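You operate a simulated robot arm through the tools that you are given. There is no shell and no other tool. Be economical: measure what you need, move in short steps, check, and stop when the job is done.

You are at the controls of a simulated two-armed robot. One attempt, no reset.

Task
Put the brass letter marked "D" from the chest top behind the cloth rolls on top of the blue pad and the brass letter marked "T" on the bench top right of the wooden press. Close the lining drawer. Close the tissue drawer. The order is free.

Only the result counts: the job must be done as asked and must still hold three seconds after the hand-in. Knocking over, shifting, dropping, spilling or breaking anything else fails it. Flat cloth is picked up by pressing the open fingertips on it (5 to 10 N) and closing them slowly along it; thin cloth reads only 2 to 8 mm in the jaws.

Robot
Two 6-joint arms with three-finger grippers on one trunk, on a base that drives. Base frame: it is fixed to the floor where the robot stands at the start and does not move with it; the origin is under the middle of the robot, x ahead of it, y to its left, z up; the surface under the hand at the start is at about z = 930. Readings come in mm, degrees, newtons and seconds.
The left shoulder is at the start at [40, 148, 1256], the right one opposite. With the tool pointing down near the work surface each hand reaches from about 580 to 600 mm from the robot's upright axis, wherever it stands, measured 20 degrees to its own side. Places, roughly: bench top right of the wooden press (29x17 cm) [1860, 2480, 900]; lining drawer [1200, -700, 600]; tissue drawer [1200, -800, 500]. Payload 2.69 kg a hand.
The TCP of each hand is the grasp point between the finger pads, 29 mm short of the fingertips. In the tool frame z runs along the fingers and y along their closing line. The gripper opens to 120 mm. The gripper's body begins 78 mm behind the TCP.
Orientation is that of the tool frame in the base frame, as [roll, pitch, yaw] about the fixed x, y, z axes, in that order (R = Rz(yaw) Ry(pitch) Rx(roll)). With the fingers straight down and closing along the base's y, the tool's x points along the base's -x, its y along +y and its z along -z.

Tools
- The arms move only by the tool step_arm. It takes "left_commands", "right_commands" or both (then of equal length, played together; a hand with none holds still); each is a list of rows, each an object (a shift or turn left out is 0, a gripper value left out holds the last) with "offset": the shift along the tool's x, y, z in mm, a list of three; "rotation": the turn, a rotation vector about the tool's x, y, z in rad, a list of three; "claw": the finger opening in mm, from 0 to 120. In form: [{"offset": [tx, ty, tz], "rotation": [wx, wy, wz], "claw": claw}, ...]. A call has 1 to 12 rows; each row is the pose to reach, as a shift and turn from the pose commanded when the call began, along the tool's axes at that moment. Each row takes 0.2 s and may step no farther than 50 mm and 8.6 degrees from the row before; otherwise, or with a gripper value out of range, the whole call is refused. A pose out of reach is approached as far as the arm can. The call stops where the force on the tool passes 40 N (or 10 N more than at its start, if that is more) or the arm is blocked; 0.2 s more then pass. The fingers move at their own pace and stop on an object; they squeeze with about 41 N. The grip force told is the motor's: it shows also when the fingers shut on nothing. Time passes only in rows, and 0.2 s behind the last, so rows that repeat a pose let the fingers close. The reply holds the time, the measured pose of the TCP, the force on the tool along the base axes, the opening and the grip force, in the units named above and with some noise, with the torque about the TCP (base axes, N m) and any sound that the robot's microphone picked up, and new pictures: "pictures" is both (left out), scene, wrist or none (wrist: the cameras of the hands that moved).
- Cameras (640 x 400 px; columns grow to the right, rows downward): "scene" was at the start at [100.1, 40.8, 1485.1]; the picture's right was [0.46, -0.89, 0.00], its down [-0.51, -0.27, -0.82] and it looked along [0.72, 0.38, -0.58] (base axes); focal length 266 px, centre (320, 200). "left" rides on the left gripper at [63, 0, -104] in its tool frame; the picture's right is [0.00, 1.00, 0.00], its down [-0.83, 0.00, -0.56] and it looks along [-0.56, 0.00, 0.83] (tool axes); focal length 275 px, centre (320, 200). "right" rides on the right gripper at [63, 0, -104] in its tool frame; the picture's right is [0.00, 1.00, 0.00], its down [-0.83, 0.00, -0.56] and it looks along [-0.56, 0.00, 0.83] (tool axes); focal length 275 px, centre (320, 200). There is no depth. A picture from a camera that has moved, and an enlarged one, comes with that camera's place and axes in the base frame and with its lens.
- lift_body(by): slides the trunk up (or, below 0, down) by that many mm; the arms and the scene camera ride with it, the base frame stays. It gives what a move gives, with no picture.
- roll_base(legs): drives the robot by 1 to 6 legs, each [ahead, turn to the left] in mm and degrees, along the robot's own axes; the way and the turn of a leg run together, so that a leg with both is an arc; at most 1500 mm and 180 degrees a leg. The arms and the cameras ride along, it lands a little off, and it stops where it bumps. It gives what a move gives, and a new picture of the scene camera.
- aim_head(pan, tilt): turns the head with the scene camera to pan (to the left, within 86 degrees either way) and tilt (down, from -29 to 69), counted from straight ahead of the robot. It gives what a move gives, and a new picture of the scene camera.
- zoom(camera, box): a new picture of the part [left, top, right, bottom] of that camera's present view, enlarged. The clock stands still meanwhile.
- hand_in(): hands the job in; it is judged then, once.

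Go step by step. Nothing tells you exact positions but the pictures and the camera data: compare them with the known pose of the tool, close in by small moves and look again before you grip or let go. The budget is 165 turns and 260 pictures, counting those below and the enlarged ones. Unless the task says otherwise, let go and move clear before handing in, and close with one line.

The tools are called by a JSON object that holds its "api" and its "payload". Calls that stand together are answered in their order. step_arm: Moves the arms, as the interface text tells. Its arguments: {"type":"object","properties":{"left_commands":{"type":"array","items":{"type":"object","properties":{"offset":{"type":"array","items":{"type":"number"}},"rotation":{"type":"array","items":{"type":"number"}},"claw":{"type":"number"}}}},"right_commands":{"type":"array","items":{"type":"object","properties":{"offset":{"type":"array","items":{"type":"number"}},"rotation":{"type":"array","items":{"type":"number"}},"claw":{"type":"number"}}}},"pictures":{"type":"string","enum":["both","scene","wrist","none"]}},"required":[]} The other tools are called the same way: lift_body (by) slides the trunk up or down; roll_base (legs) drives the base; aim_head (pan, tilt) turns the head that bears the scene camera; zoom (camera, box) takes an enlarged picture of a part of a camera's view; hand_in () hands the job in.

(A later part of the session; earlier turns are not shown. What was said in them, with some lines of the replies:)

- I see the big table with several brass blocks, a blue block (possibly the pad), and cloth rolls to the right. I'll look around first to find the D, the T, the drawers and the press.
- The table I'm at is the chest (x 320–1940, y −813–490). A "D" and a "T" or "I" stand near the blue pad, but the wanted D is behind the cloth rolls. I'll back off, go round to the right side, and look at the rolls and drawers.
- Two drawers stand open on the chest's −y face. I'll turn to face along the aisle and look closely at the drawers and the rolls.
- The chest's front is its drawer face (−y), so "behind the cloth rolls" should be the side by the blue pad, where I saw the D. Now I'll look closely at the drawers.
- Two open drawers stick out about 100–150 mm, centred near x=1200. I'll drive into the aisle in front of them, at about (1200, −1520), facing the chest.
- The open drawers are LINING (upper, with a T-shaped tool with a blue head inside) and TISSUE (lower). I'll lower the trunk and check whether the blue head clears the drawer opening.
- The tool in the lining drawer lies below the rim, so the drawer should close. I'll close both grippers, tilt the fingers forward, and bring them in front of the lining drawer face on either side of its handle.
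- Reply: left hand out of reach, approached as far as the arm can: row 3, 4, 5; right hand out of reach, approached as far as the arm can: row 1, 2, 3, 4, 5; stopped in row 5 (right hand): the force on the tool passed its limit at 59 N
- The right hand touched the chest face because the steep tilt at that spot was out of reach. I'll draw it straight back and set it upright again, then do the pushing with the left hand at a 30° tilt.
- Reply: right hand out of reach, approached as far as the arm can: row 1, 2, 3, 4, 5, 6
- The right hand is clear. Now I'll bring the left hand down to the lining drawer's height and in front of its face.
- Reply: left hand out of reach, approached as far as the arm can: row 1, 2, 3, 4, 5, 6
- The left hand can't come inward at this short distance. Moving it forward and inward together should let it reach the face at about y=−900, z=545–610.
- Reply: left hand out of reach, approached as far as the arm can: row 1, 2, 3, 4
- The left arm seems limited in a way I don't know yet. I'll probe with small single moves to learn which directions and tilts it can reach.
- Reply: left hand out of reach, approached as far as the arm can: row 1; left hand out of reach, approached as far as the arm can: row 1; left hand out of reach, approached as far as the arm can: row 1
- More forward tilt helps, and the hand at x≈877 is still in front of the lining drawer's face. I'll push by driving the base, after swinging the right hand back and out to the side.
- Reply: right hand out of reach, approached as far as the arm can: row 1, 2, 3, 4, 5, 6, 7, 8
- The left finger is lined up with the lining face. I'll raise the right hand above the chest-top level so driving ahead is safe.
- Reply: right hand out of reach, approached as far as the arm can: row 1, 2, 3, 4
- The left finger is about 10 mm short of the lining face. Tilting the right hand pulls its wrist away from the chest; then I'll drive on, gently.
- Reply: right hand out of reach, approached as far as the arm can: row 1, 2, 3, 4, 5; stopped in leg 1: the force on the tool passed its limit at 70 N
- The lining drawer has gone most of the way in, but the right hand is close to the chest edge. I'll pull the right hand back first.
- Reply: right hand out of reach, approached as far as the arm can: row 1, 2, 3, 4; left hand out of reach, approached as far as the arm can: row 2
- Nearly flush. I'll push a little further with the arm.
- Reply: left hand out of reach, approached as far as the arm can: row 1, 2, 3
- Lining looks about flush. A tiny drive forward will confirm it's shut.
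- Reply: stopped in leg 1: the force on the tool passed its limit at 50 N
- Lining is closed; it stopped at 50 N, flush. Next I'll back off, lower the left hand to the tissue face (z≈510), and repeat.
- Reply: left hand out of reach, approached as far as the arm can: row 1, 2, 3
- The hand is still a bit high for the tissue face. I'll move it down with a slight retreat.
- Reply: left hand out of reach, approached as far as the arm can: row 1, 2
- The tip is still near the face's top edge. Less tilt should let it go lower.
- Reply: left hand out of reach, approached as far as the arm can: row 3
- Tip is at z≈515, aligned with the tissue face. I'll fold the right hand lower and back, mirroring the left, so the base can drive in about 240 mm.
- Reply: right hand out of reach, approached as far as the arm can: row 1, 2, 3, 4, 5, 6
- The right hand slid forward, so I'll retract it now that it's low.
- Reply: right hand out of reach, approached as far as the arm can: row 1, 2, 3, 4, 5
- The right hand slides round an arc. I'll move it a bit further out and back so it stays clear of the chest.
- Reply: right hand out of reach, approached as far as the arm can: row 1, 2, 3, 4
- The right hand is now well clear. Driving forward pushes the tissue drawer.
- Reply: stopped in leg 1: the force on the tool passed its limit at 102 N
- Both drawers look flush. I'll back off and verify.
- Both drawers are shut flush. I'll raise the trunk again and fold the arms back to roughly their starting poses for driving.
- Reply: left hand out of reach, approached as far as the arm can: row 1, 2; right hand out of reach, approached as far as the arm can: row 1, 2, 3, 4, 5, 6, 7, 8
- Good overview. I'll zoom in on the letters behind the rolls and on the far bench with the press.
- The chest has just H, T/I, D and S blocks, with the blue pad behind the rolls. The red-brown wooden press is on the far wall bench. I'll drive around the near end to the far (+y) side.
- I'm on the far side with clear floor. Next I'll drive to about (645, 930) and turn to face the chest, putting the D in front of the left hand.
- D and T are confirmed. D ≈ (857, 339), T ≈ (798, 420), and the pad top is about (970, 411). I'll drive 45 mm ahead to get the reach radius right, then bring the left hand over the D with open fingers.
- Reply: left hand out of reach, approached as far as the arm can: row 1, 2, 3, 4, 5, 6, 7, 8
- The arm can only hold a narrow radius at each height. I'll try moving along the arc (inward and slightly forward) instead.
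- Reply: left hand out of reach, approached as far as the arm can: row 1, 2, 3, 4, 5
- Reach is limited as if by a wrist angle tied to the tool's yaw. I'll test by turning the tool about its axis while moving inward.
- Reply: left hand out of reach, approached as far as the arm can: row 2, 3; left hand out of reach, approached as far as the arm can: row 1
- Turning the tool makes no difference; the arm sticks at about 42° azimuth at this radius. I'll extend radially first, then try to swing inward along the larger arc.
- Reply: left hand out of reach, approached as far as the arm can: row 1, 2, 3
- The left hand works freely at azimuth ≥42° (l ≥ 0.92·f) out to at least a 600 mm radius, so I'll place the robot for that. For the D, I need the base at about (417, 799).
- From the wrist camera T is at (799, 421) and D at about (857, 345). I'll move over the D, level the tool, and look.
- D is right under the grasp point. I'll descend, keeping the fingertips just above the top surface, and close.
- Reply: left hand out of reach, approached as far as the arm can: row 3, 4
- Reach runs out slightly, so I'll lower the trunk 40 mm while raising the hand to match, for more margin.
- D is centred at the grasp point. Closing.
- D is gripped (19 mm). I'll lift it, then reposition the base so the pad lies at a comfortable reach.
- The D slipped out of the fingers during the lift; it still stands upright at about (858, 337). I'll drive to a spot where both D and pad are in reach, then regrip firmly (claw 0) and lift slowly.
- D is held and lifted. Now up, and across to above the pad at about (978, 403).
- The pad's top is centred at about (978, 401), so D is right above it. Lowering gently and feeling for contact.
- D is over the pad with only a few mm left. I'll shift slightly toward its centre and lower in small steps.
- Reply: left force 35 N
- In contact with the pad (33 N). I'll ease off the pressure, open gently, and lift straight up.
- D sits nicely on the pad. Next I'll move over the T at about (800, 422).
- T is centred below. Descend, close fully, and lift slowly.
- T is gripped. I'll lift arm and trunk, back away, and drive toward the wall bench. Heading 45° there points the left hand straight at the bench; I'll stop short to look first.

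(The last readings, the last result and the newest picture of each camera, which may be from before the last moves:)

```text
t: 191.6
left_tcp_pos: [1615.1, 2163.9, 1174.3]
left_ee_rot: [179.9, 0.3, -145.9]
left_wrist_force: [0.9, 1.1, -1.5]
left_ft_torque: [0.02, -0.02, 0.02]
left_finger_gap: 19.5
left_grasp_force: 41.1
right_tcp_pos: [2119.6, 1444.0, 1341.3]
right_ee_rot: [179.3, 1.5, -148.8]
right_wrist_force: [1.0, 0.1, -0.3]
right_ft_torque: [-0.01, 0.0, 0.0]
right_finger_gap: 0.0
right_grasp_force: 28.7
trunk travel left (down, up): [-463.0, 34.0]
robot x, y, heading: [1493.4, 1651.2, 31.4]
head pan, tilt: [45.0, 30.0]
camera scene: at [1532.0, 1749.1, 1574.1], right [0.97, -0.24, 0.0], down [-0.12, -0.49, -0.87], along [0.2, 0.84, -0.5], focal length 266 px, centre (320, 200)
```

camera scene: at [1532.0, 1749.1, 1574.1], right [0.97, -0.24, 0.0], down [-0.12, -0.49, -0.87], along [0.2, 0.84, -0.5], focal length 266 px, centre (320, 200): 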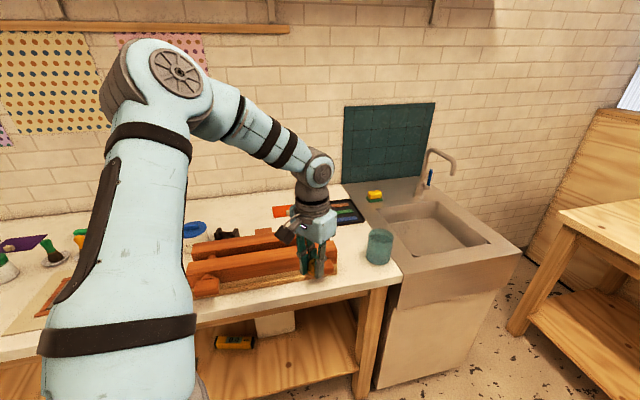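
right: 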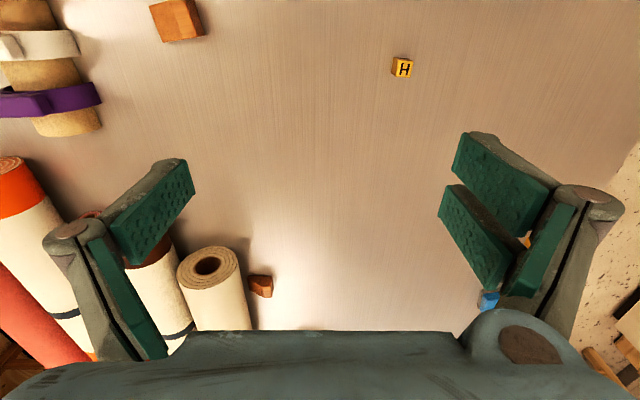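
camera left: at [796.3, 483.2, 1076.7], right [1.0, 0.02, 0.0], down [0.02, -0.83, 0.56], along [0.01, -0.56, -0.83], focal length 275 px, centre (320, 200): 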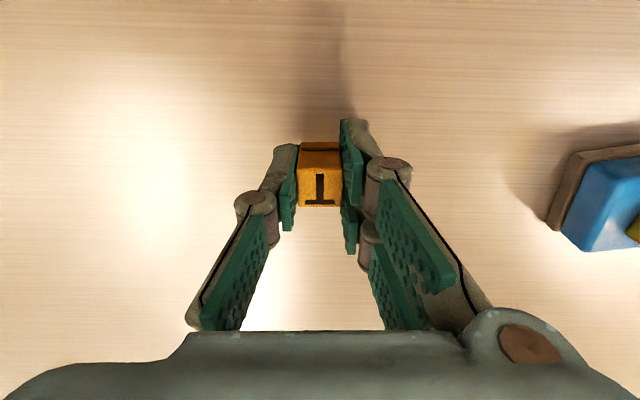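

The gap right of the press is visible: press end at x≈1740, cup at about (1924, 2416), ink tray further back. I'll aim for about (1825, 2500). Driving to about (1820, 1925) with heading 45°.

{"api": "roll_base", "payload": {"legs": [[0, 9], [430, 0], [0, 5]]}}

{"api": "aim_head", "payload": {"pan": 45, "tilt": 50}}

{"api": "zoom", "payload": {"camera": "left", "box": [0, 0, 640, 400]}}

```text
t: 195.4
left_tcp_pos: [1816.6, 2456.3, 1175.3]
left_ee_rot: [179.8, 0.4, -131.8]
left_wrist_force: [0.8, -0.9, -1.8]
left_ft_torque: [0.04, 0.06, 0.0]
left_finger_gap: 19.2
left_grasp_force: 41.0
right_tcp_pos: [2480.7, 1882.6, 1338.5]
right_ee_rot: [179.3, 1.5, -134.5]
right_wrist_force: [0.1, 0.3, 0.3]
right_ft_torque: [0.04, 0.0, 0.02]
right_finger_gap: 0.0
right_grasp_force: 28.7
trunk travel left (down, up): [-463.0, 34.0]
robot x, y, heading: [1817.6, 1935.0, 45.8]
head pan, tilt: [45.0, 30.0]
camera scene: at [1836.5, 2033.7, 1574.3], right [1.0, 0.01, 0.0], down [0.0, -0.5, -0.87], along [-0.01, 0.87, -0.5], focal length 266 px, centre (320, 200)
```

scene: 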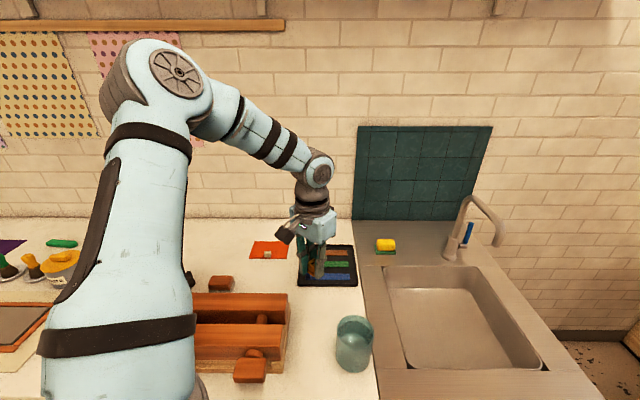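

```text
t: 196.2
left_tcp_pos: [1813.9, 2459.2, 1174.1]
left_ee_rot: [-179.9, 0.3, -131.7]
left_wrist_force: [-0.1, 0.6, -1.2]
left_ft_torque: [0.05, 0.02, 0.0]
left_finger_gap: 19.3
left_grasp_force: 41.0
right_tcp_pos: [2479.8, 1885.5, 1340.7]
right_ee_rot: [179.3, 1.4, -134.6]
right_wrist_force: [-0.9, -0.1, 0.3]
right_ft_torque: [0.01, -0.01, 0.04]
right_finger_gap: 0.1
right_grasp_force: 28.2
trunk travel left (down, up): [-463.0, 34.0]
robot x, y, heading: [1818.4, 1929.8, 45.8]
head pan, tilt: [45.0, 50.0]
camera scene: at [1834.6, 2021.9, 1544.7], right [1.0, 0.01, 0.0], down [0.01, -0.77, -0.64], along [-0.01, 0.64, -0.77], focal length 266 px, centre (320, 200)
```

scene: 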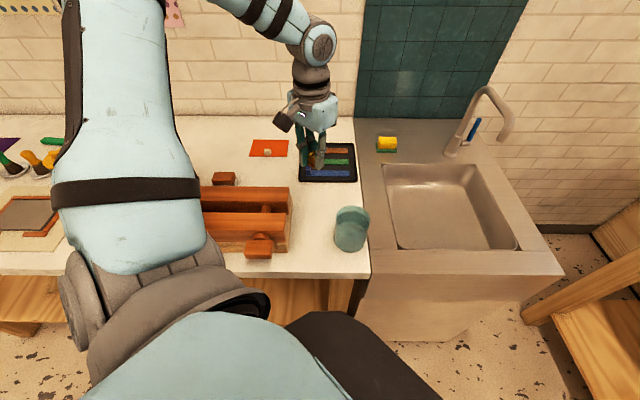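

```text
1.00 times, centred on (320, 200) of left (not enlarged: the box is as wide or as high as the picture)
camera zoom: at [1770.4, 2410.6, 1278.5], right [-0.74, 0.67, 0.0], down [0.55, 0.62, 0.56], along [0.37, 0.42, -0.83], focal length 275 px, centre (320, 200)
```

zoom: 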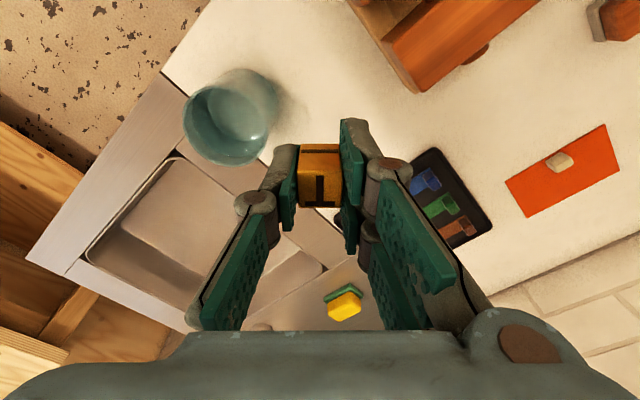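

The free area is x 1750–1960, y 2455–2630, around the cup at (1908, 2402). Target is (1830, 2530), with the tool turned square to the bench so camera and body clear the cup. A small base turn first gives arm margin.

{"api": "roll_base", "payload": {"legs": [[0, -4]]}}

{"api": "step_arm", "payload": {"left_commands": [{"rotation": [0, 0, -0.13], "claw": 0}, {"rotation": [0, 0, -0.26], "claw": 0}, {"rotation": [0, 0, -0.39], "claw": 0}, {"rotation": [0, 0, -0.52], "claw": 0}, {"rotation": [0, 0, -0.65], "claw": 0}, {"rotation": [0, 0, -0.78], "claw": 0}], "pictures": "none"}}

```text
t: 197.1
left_tcp_pos: [1848.6, 2459.8, 1172.7]
left_ee_rot: [-179.9, 0.1, -135.6]
left_wrist_force: [0.2, -0.7, -1.4]
left_ft_torque: [0.01, -0.03, -0.03]
left_finger_gap: 19.2
left_grasp_force: 40.4
right_tcp_pos: [2472.5, 1840.9, 1342.0]
right_ee_rot: [179.5, 1.5, -138.6]
right_wrist_force: [0.0, 0.4, 1.4]
right_ft_torque: [-0.03, -0.02, 0.0]
right_finger_gap: 0.0
right_grasp_force: 28.2
trunk travel left (down, up): [-463.0, 34.0]
robot x, y, heading: [1820.7, 1935.8, 41.6]
head pan, tilt: [45.0, 50.0]
camera scene: at [1839.0, 2023.7, 1544.5], right [1.0, -0.06, 0.0], down [-0.04, -0.77, -0.64], along [0.04, 0.64, -0.77], focal length 266 px, centre (320, 200)
```

scene: 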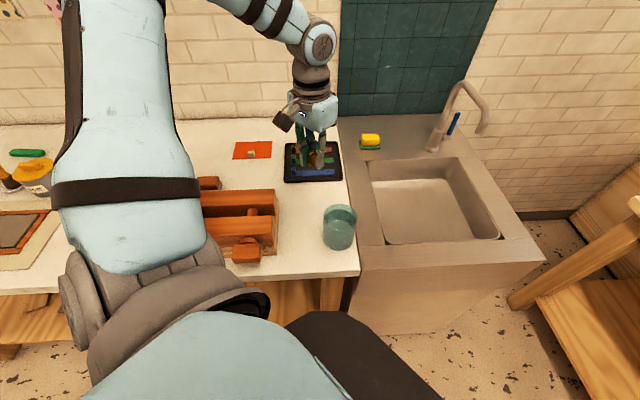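

```text
t: 198.5
left_tcp_pos: [1850.2, 2457.3, 1175.7]
left_ee_rot: [-179.8, 0.0, -91.0]
left_wrist_force: [-0.6, -0.7, -0.6]
left_ft_torque: [0.05, 0.01, -0.01]
left_finger_gap: 19.1
left_grasp_force: 41.2
right_tcp_pos: [2473.8, 1839.8, 1340.4]
right_ee_rot: [179.4, 1.4, -138.5]
right_wrist_force: [-0.9, -0.7, -0.3]
right_ft_torque: [0.01, -0.01, 0.02]
right_finger_gap: 0.0
right_grasp_force: 28.8
trunk travel left (down, up): [-463.0, 34.0]
robot x, y, heading: [1820.9, 1931.9, 41.7]
head pan, tilt: [45.0, 50.0]
```

{"api": "step_arm", "payload": {"left_commands": [{"offset": [-25, 7, 0], "claw": 0}, {"offset": [-50, 14, 0], "claw": 0}, {"offset": [-73, 20, 0], "claw": 0}, {"offset": [-73, 20, 0], "claw": 0}], "pictures": "wrist"}}

```text
t: 199.5
left_tcp_pos: [1830.5, 2530.8, 1174.5]
left_ee_rot: [-179.8, 0.2, -91.0]
left_wrist_force: [-0.3, 0.4, -1.0]
left_ft_torque: [0.02, -0.01, -0.03]
left_finger_gap: 19.2
left_grasp_force: 41.3
right_tcp_pos: [2475.1, 1839.4, 1341.1]
right_ee_rot: [179.4, 1.4, -138.4]
right_wrist_force: [-0.5, -0.4, 0.2]
right_ft_torque: [0.03, -0.01, -0.01]
right_finger_gap: 0.0
right_grasp_force: 28.1
trunk travel left (down, up): [-463.0, 34.0]
robot x, y, heading: [1822.5, 1930.5, 41.8]
head pan, tilt: [45.0, 50.0]
camera left: at [1827.8, 2466.6, 1278.7], right [-1.0, 0.02, 0.0], down [0.02, 0.83, 0.56], along [0.02, 0.56, -0.83], focal length 275 px, centre (320, 200)
```

left: 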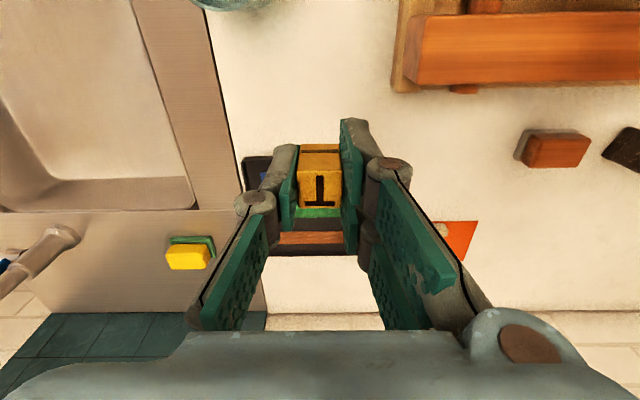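

The drop spot directly below is clear white bench between the press and cup. Lowering the trunk.

{"api": "lift_body", "payload": {"by": -200}}

{"api": "zoom", "payload": {"camera": "left", "box": [0, 0, 640, 400]}}

{"api": "aim_head", "payload": {"pan": 48, "tilt": 45}}

```text
t: 201.7
left_tcp_pos: [1830.5, 2531.1, 974.7]
left_ee_rot: [-179.7, 0.2, -91.0]
left_wrist_force: [-0.4, -0.5, -0.5]
left_ft_torque: [-0.01, -0.04, 0.0]
left_finger_gap: 19.6
left_grasp_force: 40.6
right_tcp_pos: [2475.0, 1839.9, 1139.3]
right_ee_rot: [179.3, 1.4, -138.5]
right_wrist_force: [0.3, 0.3, 1.2]
right_ft_torque: [0.03, 0.0, 0.0]
right_finger_gap: 0.0
right_grasp_force: 27.4
trunk travel left (down, up): [-263.0, 234.0]
robot x, y, heading: [1819.0, 1930.2, 41.5]
head pan, tilt: [45.0, 50.0]
```

```text
1.00 times, centred on (320, 200) of left (not enlarged: the box is as wide or as high as the picture)
camera zoom: at [1827.6, 2466.6, 1078.2], right [-1.0, 0.02, 0.0], down [0.02, 0.83, 0.56], along [0.02, 0.56, -0.83], focal length 275 px, centre (320, 200)
```

zoom: 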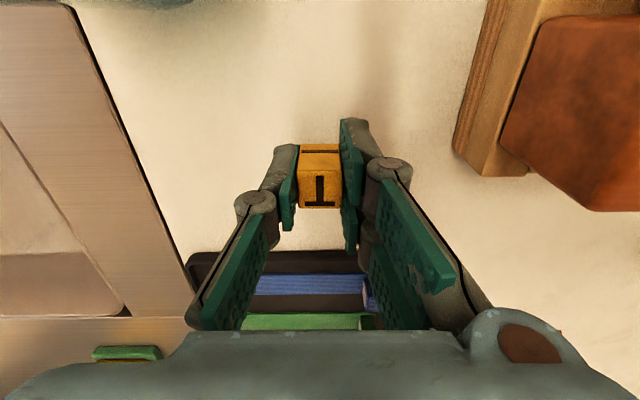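

```text
t: 202.3
left_tcp_pos: [1831.6, 2531.2, 973.6]
left_ee_rot: [-179.8, 0.1, -91.0]
left_wrist_force: [0.6, 0.4, -1.3]
left_ft_torque: [0.0, 0.01, 0.03]
left_finger_gap: 19.3
left_grasp_force: 41.1
right_tcp_pos: [2474.3, 1840.8, 1140.5]
right_ee_rot: [179.4, 1.4, -138.5]
right_wrist_force: [0.2, 0.0, -1.4]
right_ft_torque: [0.01, 0.01, 0.01]
right_finger_gap: 0.0
right_grasp_force: 28.3
trunk travel left (down, up): [-263.0, 234.0]
robot x, y, heading: [1818.6, 1935.2, 41.7]
head pan, tilt: [48.0, 45.0]
camera scene: at [1836.6, 2026.0, 1351.0], right [1.0, -0.01, 0.0], down [0.0, -0.71, -0.71], along [0.0, 0.71, -0.71], focal length 266 px, centre (320, 200)
```

scene: 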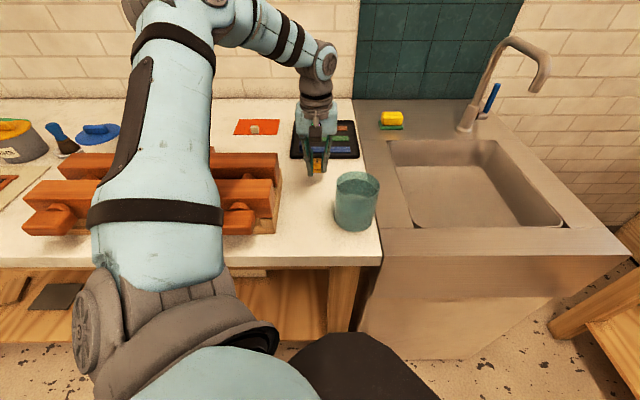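

Clear all around. I'll lower with the arm in small steps until contact.

{"api": "step_arm", "payload": {"left_commands": [{"offset": [12, 0, 12], "claw": 0}, {"offset": [12, 0, 25], "claw": 0}, {"offset": [12, 0, 32], "claw": 0}, {"offset": [12, 0, 35], "claw": 0}], "pictures": "none"}}

{"api": "zoom", "payload": {"camera": "scene", "box": [272, 120, 368, 180]}}

```text
t: 203.3
left_tcp_pos: [1829.8, 2518.3, 938.9]
left_ee_rot: [-179.8, 0.3, -91.0]
left_wrist_force: [-0.6, -1.0, -0.9]
left_ft_torque: [-0.03, -0.01, 0.01]
left_finger_gap: 19.2
left_grasp_force: 40.7
right_tcp_pos: [2474.3, 1841.0, 1139.7]
right_ee_rot: [179.4, 1.3, -138.5]
right_wrist_force: [-0.6, -0.3, 0.0]
right_ft_torque: [0.0, 0.02, -0.01]
right_finger_gap: 0.1
right_grasp_force: 28.5
trunk travel left (down, up): [-263.0, 234.0]
robot x, y, heading: [1818.9, 1931.6, 41.9]
head pan, tilt: [48.0, 45.0]
```

```text
6.67 times, centred on (320, 150) of scene
camera zoom: at [1836.6, 2025.9, 1351.1], right [1.0, -0.01, 0.0], down [0.0, -0.71, -0.71], along [0.0, 0.71, -0.71], focal length 1770 px, centre (320, 533)
```

zoom: 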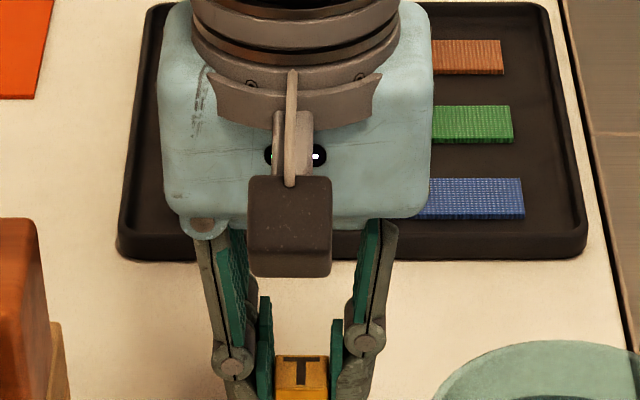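

{"api": "step_arm", "payload": {"left_commands": [{"offset": [0, 0, 2], "claw": 0}, {"offset": [0, 0, 4], "claw": 0}, {"offset": [0, 0, 6], "claw": 0}, {"offset": [0, 0, 7], "claw": 0}], "pictures": "none"}}

{"api": "step_arm", "payload": {"left_commands": [{"offset": [0, 0, 1.5], "claw": 0}, {"offset": [0, 0, 3], "claw": 0}], "pictures": "none"}}

```text
t: 204.3
left_tcp_pos: [1829.5, 2518.4, 933.2]
left_ee_rot: [-179.9, 0.1, -91.0]
left_wrist_force: [-0.5, -0.5, -1.3]
left_ft_torque: [0.0, 0.01, -0.03]
left_finger_gap: 19.5
left_grasp_force: 40.6
right_tcp_pos: [2473.6, 1838.9, 1139.4]
right_ee_rot: [179.4, 1.4, -138.5]
right_wrist_force: [-0.3, -0.2, -0.2]
right_ft_torque: [0.01, 0.0, -0.01]
right_finger_gap: 0.2
right_grasp_force: 29.0
trunk travel left (down, up): [-263.0, 234.0]
robot x, y, heading: [1819.8, 1933.2, 41.7]
head pan, tilt: [48.0, 45.0]
```

```text
t: 204.9
left_tcp_pos: [1831.4, 2517.9, 928.3]
left_ee_rot: [-179.8, 0.2, -91.0]
left_wrist_force: [-0.3, 0.3, -1.3]
left_ft_torque: [0.0, 0.02, -0.03]
left_finger_gap: 19.2
left_grasp_force: 40.9
right_tcp_pos: [2474.6, 1839.3, 1140.1]
right_ee_rot: [179.5, 1.5, -138.5]
right_wrist_force: [0.4, 0.4, -0.4]
right_ft_torque: [0.01, -0.02, 0.0]
right_finger_gap: 0.0
right_grasp_force: 28.9
trunk travel left (down, up): [-263.0, 234.0]
robot x, y, heading: [1819.0, 1932.7, 41.8]
head pan, tilt: [48.0, 45.0]
```

{"api": "step_arm", "payload": {"left_commands": [{"offset": [0, 0, 1.5], "claw": 0}, {"offset": [0, 0, 3], "claw": 0}], "pictures": "none"}}

{"api": "step_arm", "payload": {"left_commands": [{"offset": [0, 0, 1], "claw": 0}, {"offset": [0, 0, 2], "claw": 0}], "pictures": "wrist"}}

```text
t: 205.5
left_tcp_pos: [1830.1, 2517.5, 927.4]
left_ee_rot: [-179.7, 0.3, -91.1]
left_wrist_force: [-3.0, 3.2, 17.3]
left_ft_torque: [-0.2, 0.35, -0.14]
left_finger_gap: 19.3
left_grasp_force: 40.8
right_tcp_pos: [2475.5, 1838.4, 1139.7]
right_ee_rot: [179.4, 1.5, -138.5]
right_wrist_force: [-0.2, 0.1, -0.3]
right_ft_torque: [-0.02, -0.02, 0.01]
right_finger_gap: 0.1
right_grasp_force: 28.1
trunk travel left (down, up): [-263.0, 234.0]
robot x, y, heading: [1819.4, 1930.5, 41.8]
head pan, tilt: [48.0, 45.0]
```

```text
t: 206.3
left_tcp_pos: [1829.9, 2518.8, 928.5]
left_ee_rot: [-179.7, 0.7, -91.0]
left_wrist_force: [-1.7, -3.2, 14.9]
left_ft_torque: [-0.41, 0.3, 0.03]
left_finger_gap: 19.5
left_grasp_force: 41.7
right_tcp_pos: [2474.9, 1836.2, 1139.8]
right_ee_rot: [179.3, 1.5, -138.5]
right_wrist_force: [0.0, 0.1, 0.3]
right_ft_torque: [-0.03, -0.01, -0.04]
right_finger_gap: 0.2
right_grasp_force: 28.5
trunk travel left (down, up): [-263.0, 234.0]
robot x, y, heading: [1818.9, 1932.3, 41.7]
head pan, tilt: [48.0, 45.0]
stopped in row 2 (left hand): the force on the tool passed its limit at 41 N (the readings are from after the stop); the commanded pose is now the measured one
camera left: at [1826.9, 2453.1, 1031.5], right [-1.0, 0.02, -0.01], down [0.02, 0.82, 0.57], along [0.02, 0.57, -0.82], focal length 275 px, centre (320, 200)
```

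left: 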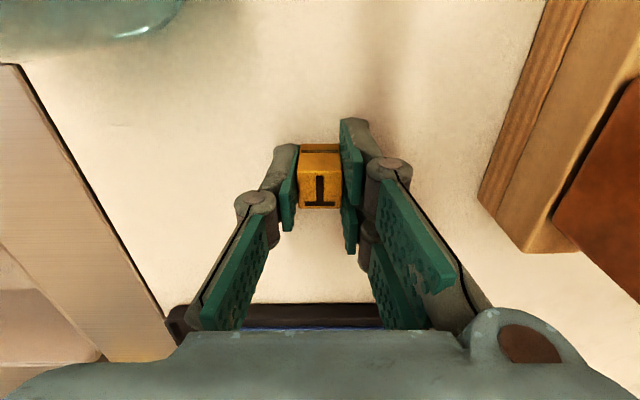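

On the bench now. I'll ease off by 1 mm, open slowly, and lift.

{"api": "step_arm", "payload": {"left_commands": [{"offset": [0, 0, -1], "claw": 0}, {"offset": [0, 0, -1], "claw": 20}, {"offset": [0, 0, -1], "claw": 24}, {"offset": [0, 0, -1], "claw": 32}, {"offset": [0, 0, -1], "claw": 44}, {"offset": [0, 0, -1], "claw": 44}], "pictures": "none"}}

{"api": "step_arm", "payload": {"left_commands": [{"offset": [0, 0, -12]}, {"offset": [0, 0, -35]}, {"offset": [0, 0, -75]}, {"offset": [0, 0, -110]}], "pictures": "both"}}

```text
t: 207.7
left_tcp_pos: [1830.1, 2519.3, 928.0]
left_ee_rot: [-179.7, 0.4, -91.0]
left_wrist_force: [1.5, 0.0, 7.6]
left_ft_torque: [-0.08, -0.08, 0.01]
left_finger_gap: 44.7
left_grasp_force: 0.1
right_tcp_pos: [2474.6, 1838.7, 1139.6]
right_ee_rot: [179.3, 1.4, -138.5]
right_wrist_force: [0.0, -0.5, 1.2]
right_ft_torque: [0.01, -0.04, 0.0]
right_finger_gap: 0.0
right_grasp_force: 28.5
trunk travel left (down, up): [-263.0, 234.0]
robot x, y, heading: [1817.8, 1934.2, 41.6]
head pan, tilt: [48.0, 45.0]
```

```text
t: 208.7
left_tcp_pos: [1828.4, 2519.0, 1036.6]
left_ee_rot: [-179.7, 0.6, -91.0]
left_wrist_force: [0.4, -0.1, 0.9]
left_ft_torque: [0.05, 0.04, 0.0]
left_finger_gap: 44.1
left_grasp_force: 0.1
right_tcp_pos: [2475.5, 1839.6, 1141.0]
right_ee_rot: [179.2, 1.4, -138.5]
right_wrist_force: [0.5, 0.7, -0.3]
right_ft_torque: [-0.03, 0.01, 0.04]
right_finger_gap: 0.3
right_grasp_force: 28.7
trunk travel left (down, up): [-263.0, 234.0]
robot x, y, heading: [1819.8, 1930.9, 41.9]
head pan, tilt: [48.0, 45.0]
camera scene: at [1836.7, 2025.1, 1351.1], right [1.0, -0.01, 0.0], down [0.0, -0.71, -0.71], along [0.0, 0.71, -0.71], focal length 266 px, centre (320, 200)
camera left: at [1826.9, 2455.3, 1139.8], right [-1.0, 0.02, -0.01], down [0.02, 0.83, 0.56], along [0.02, 0.56, -0.83], focal length 275 px, centre (320, 200)
```

scene: 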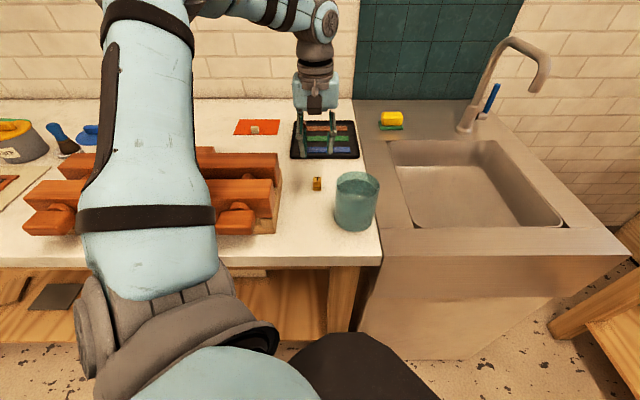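
left: 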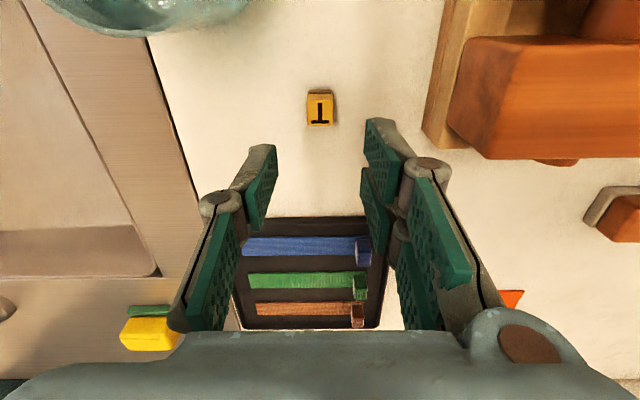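

T stands on the bench right of the press. I'll raise the trunk, back away, and take a last look at the D on the pad.

{"api": "lift_body", "payload": {"by": 180}}

{"api": "roll_base", "payload": {"legs": [[-400, 0]]}}

{"api": "aim_head", "payload": {"pan": -86, "tilt": 20}}

```text
t: 210.7
left_tcp_pos: [1830.9, 2520.4, 1215.8]
left_ee_rot: [-179.7, 0.4, -91.0]
left_wrist_force: [0.7, -0.1, -0.6]
left_ft_torque: [-0.02, 0.0, 0.02]
left_finger_gap: 44.2
left_grasp_force: 0.1
right_tcp_pos: [2474.6, 1839.9, 1320.7]
right_ee_rot: [179.4, 1.3, -138.5]
right_wrist_force: [0.2, -0.2, -0.7]
right_ft_torque: [0.03, 0.02, -0.02]
right_finger_gap: 0.0
right_grasp_force: 28.8
trunk travel left (down, up): [-443.0, 54.0]
robot x, y, heading: [1820.7, 1932.9, 41.5]
head pan, tilt: [48.0, 45.0]
```

```text
t: 213.2
left_tcp_pos: [1540.4, 2263.2, 1214.8]
left_ee_rot: [-179.8, 0.3, -91.0]
left_wrist_force: [0.0, -0.1, 0.0]
left_ft_torque: [-0.03, 0.01, -0.02]
left_finger_gap: 44.1
left_grasp_force: 0.0
right_tcp_pos: [2185.9, 1583.3, 1320.1]
right_ee_rot: [179.4, 1.2, -138.4]
right_wrist_force: [0.3, 0.4, -0.4]
right_ft_torque: [-0.01, 0.03, -0.02]
right_finger_gap: 0.2
right_grasp_force: 28.8
trunk travel left (down, up): [-443.0, 54.0]
robot x, y, heading: [1525.5, 1673.1, 41.7]
head pan, tilt: [48.0, 45.0]
camera scene: at [1548.0, 1768.5, 1531.2], right [1.0, 0.0, 0.0], down [0.0, -0.71, -0.71], along [0.0, 0.71, -0.71], focal length 266 px, centre (320, 200)
```

scene: 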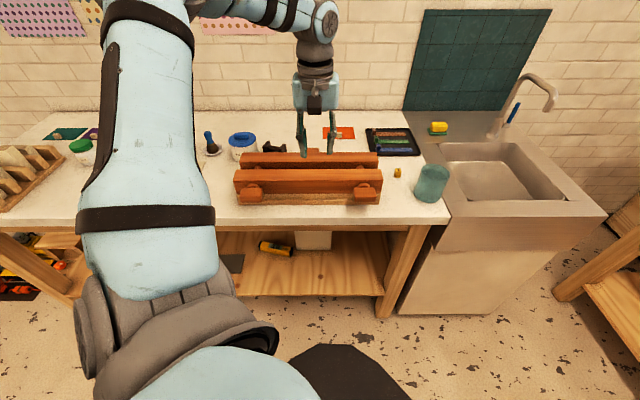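

```text
t: 215.3
left_tcp_pos: [1538.5, 2261.1, 1216.0]
left_ee_rot: [-179.7, 0.5, -91.0]
left_wrist_force: [0.5, 1.1, -0.4]
left_ft_torque: [0.01, 0.01, 0.01]
left_finger_gap: 43.8
left_grasp_force: 0.1
right_tcp_pos: [2183.3, 1580.1, 1321.4]
right_ee_rot: [179.3, 1.4, -138.4]
right_wrist_force: [0.3, -0.2, -0.2]
right_ft_torque: [0.02, -0.04, -0.01]
right_finger_gap: 0.1
right_grasp_force: 28.6
trunk travel left (down, up): [-443.0, 54.0]
robot x, y, heading: [1528.9, 1669.1, 42.1]
head pan, tilt: [-85.9, 20.0]
camera scene: at [1611.5, 1619.7, 1570.1], right [-0.7, -0.72, 0.0], down [-0.25, 0.24, -0.94], along [0.67, -0.65, -0.34], focal length 266 px, centre (320, 200)
```

scene: 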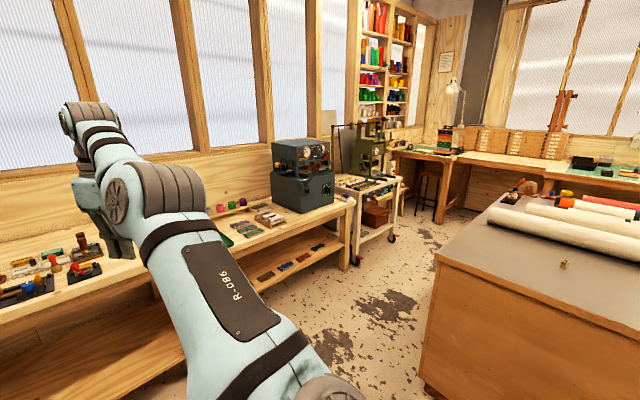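

D was upright on the pad when I left it, T stands right of the press, and both drawers were shut flush when last seen. The hands are clear, so I'm handing in.

{"api": "hand_in", "payload": {}}

```text
The job is handed in.
```

I put the D on the blue pad and the T on the bench right of the wooden press, closed the lining and tissue drawers, and handed the job in. I did not look at the pad or the drawers again after leaving them.
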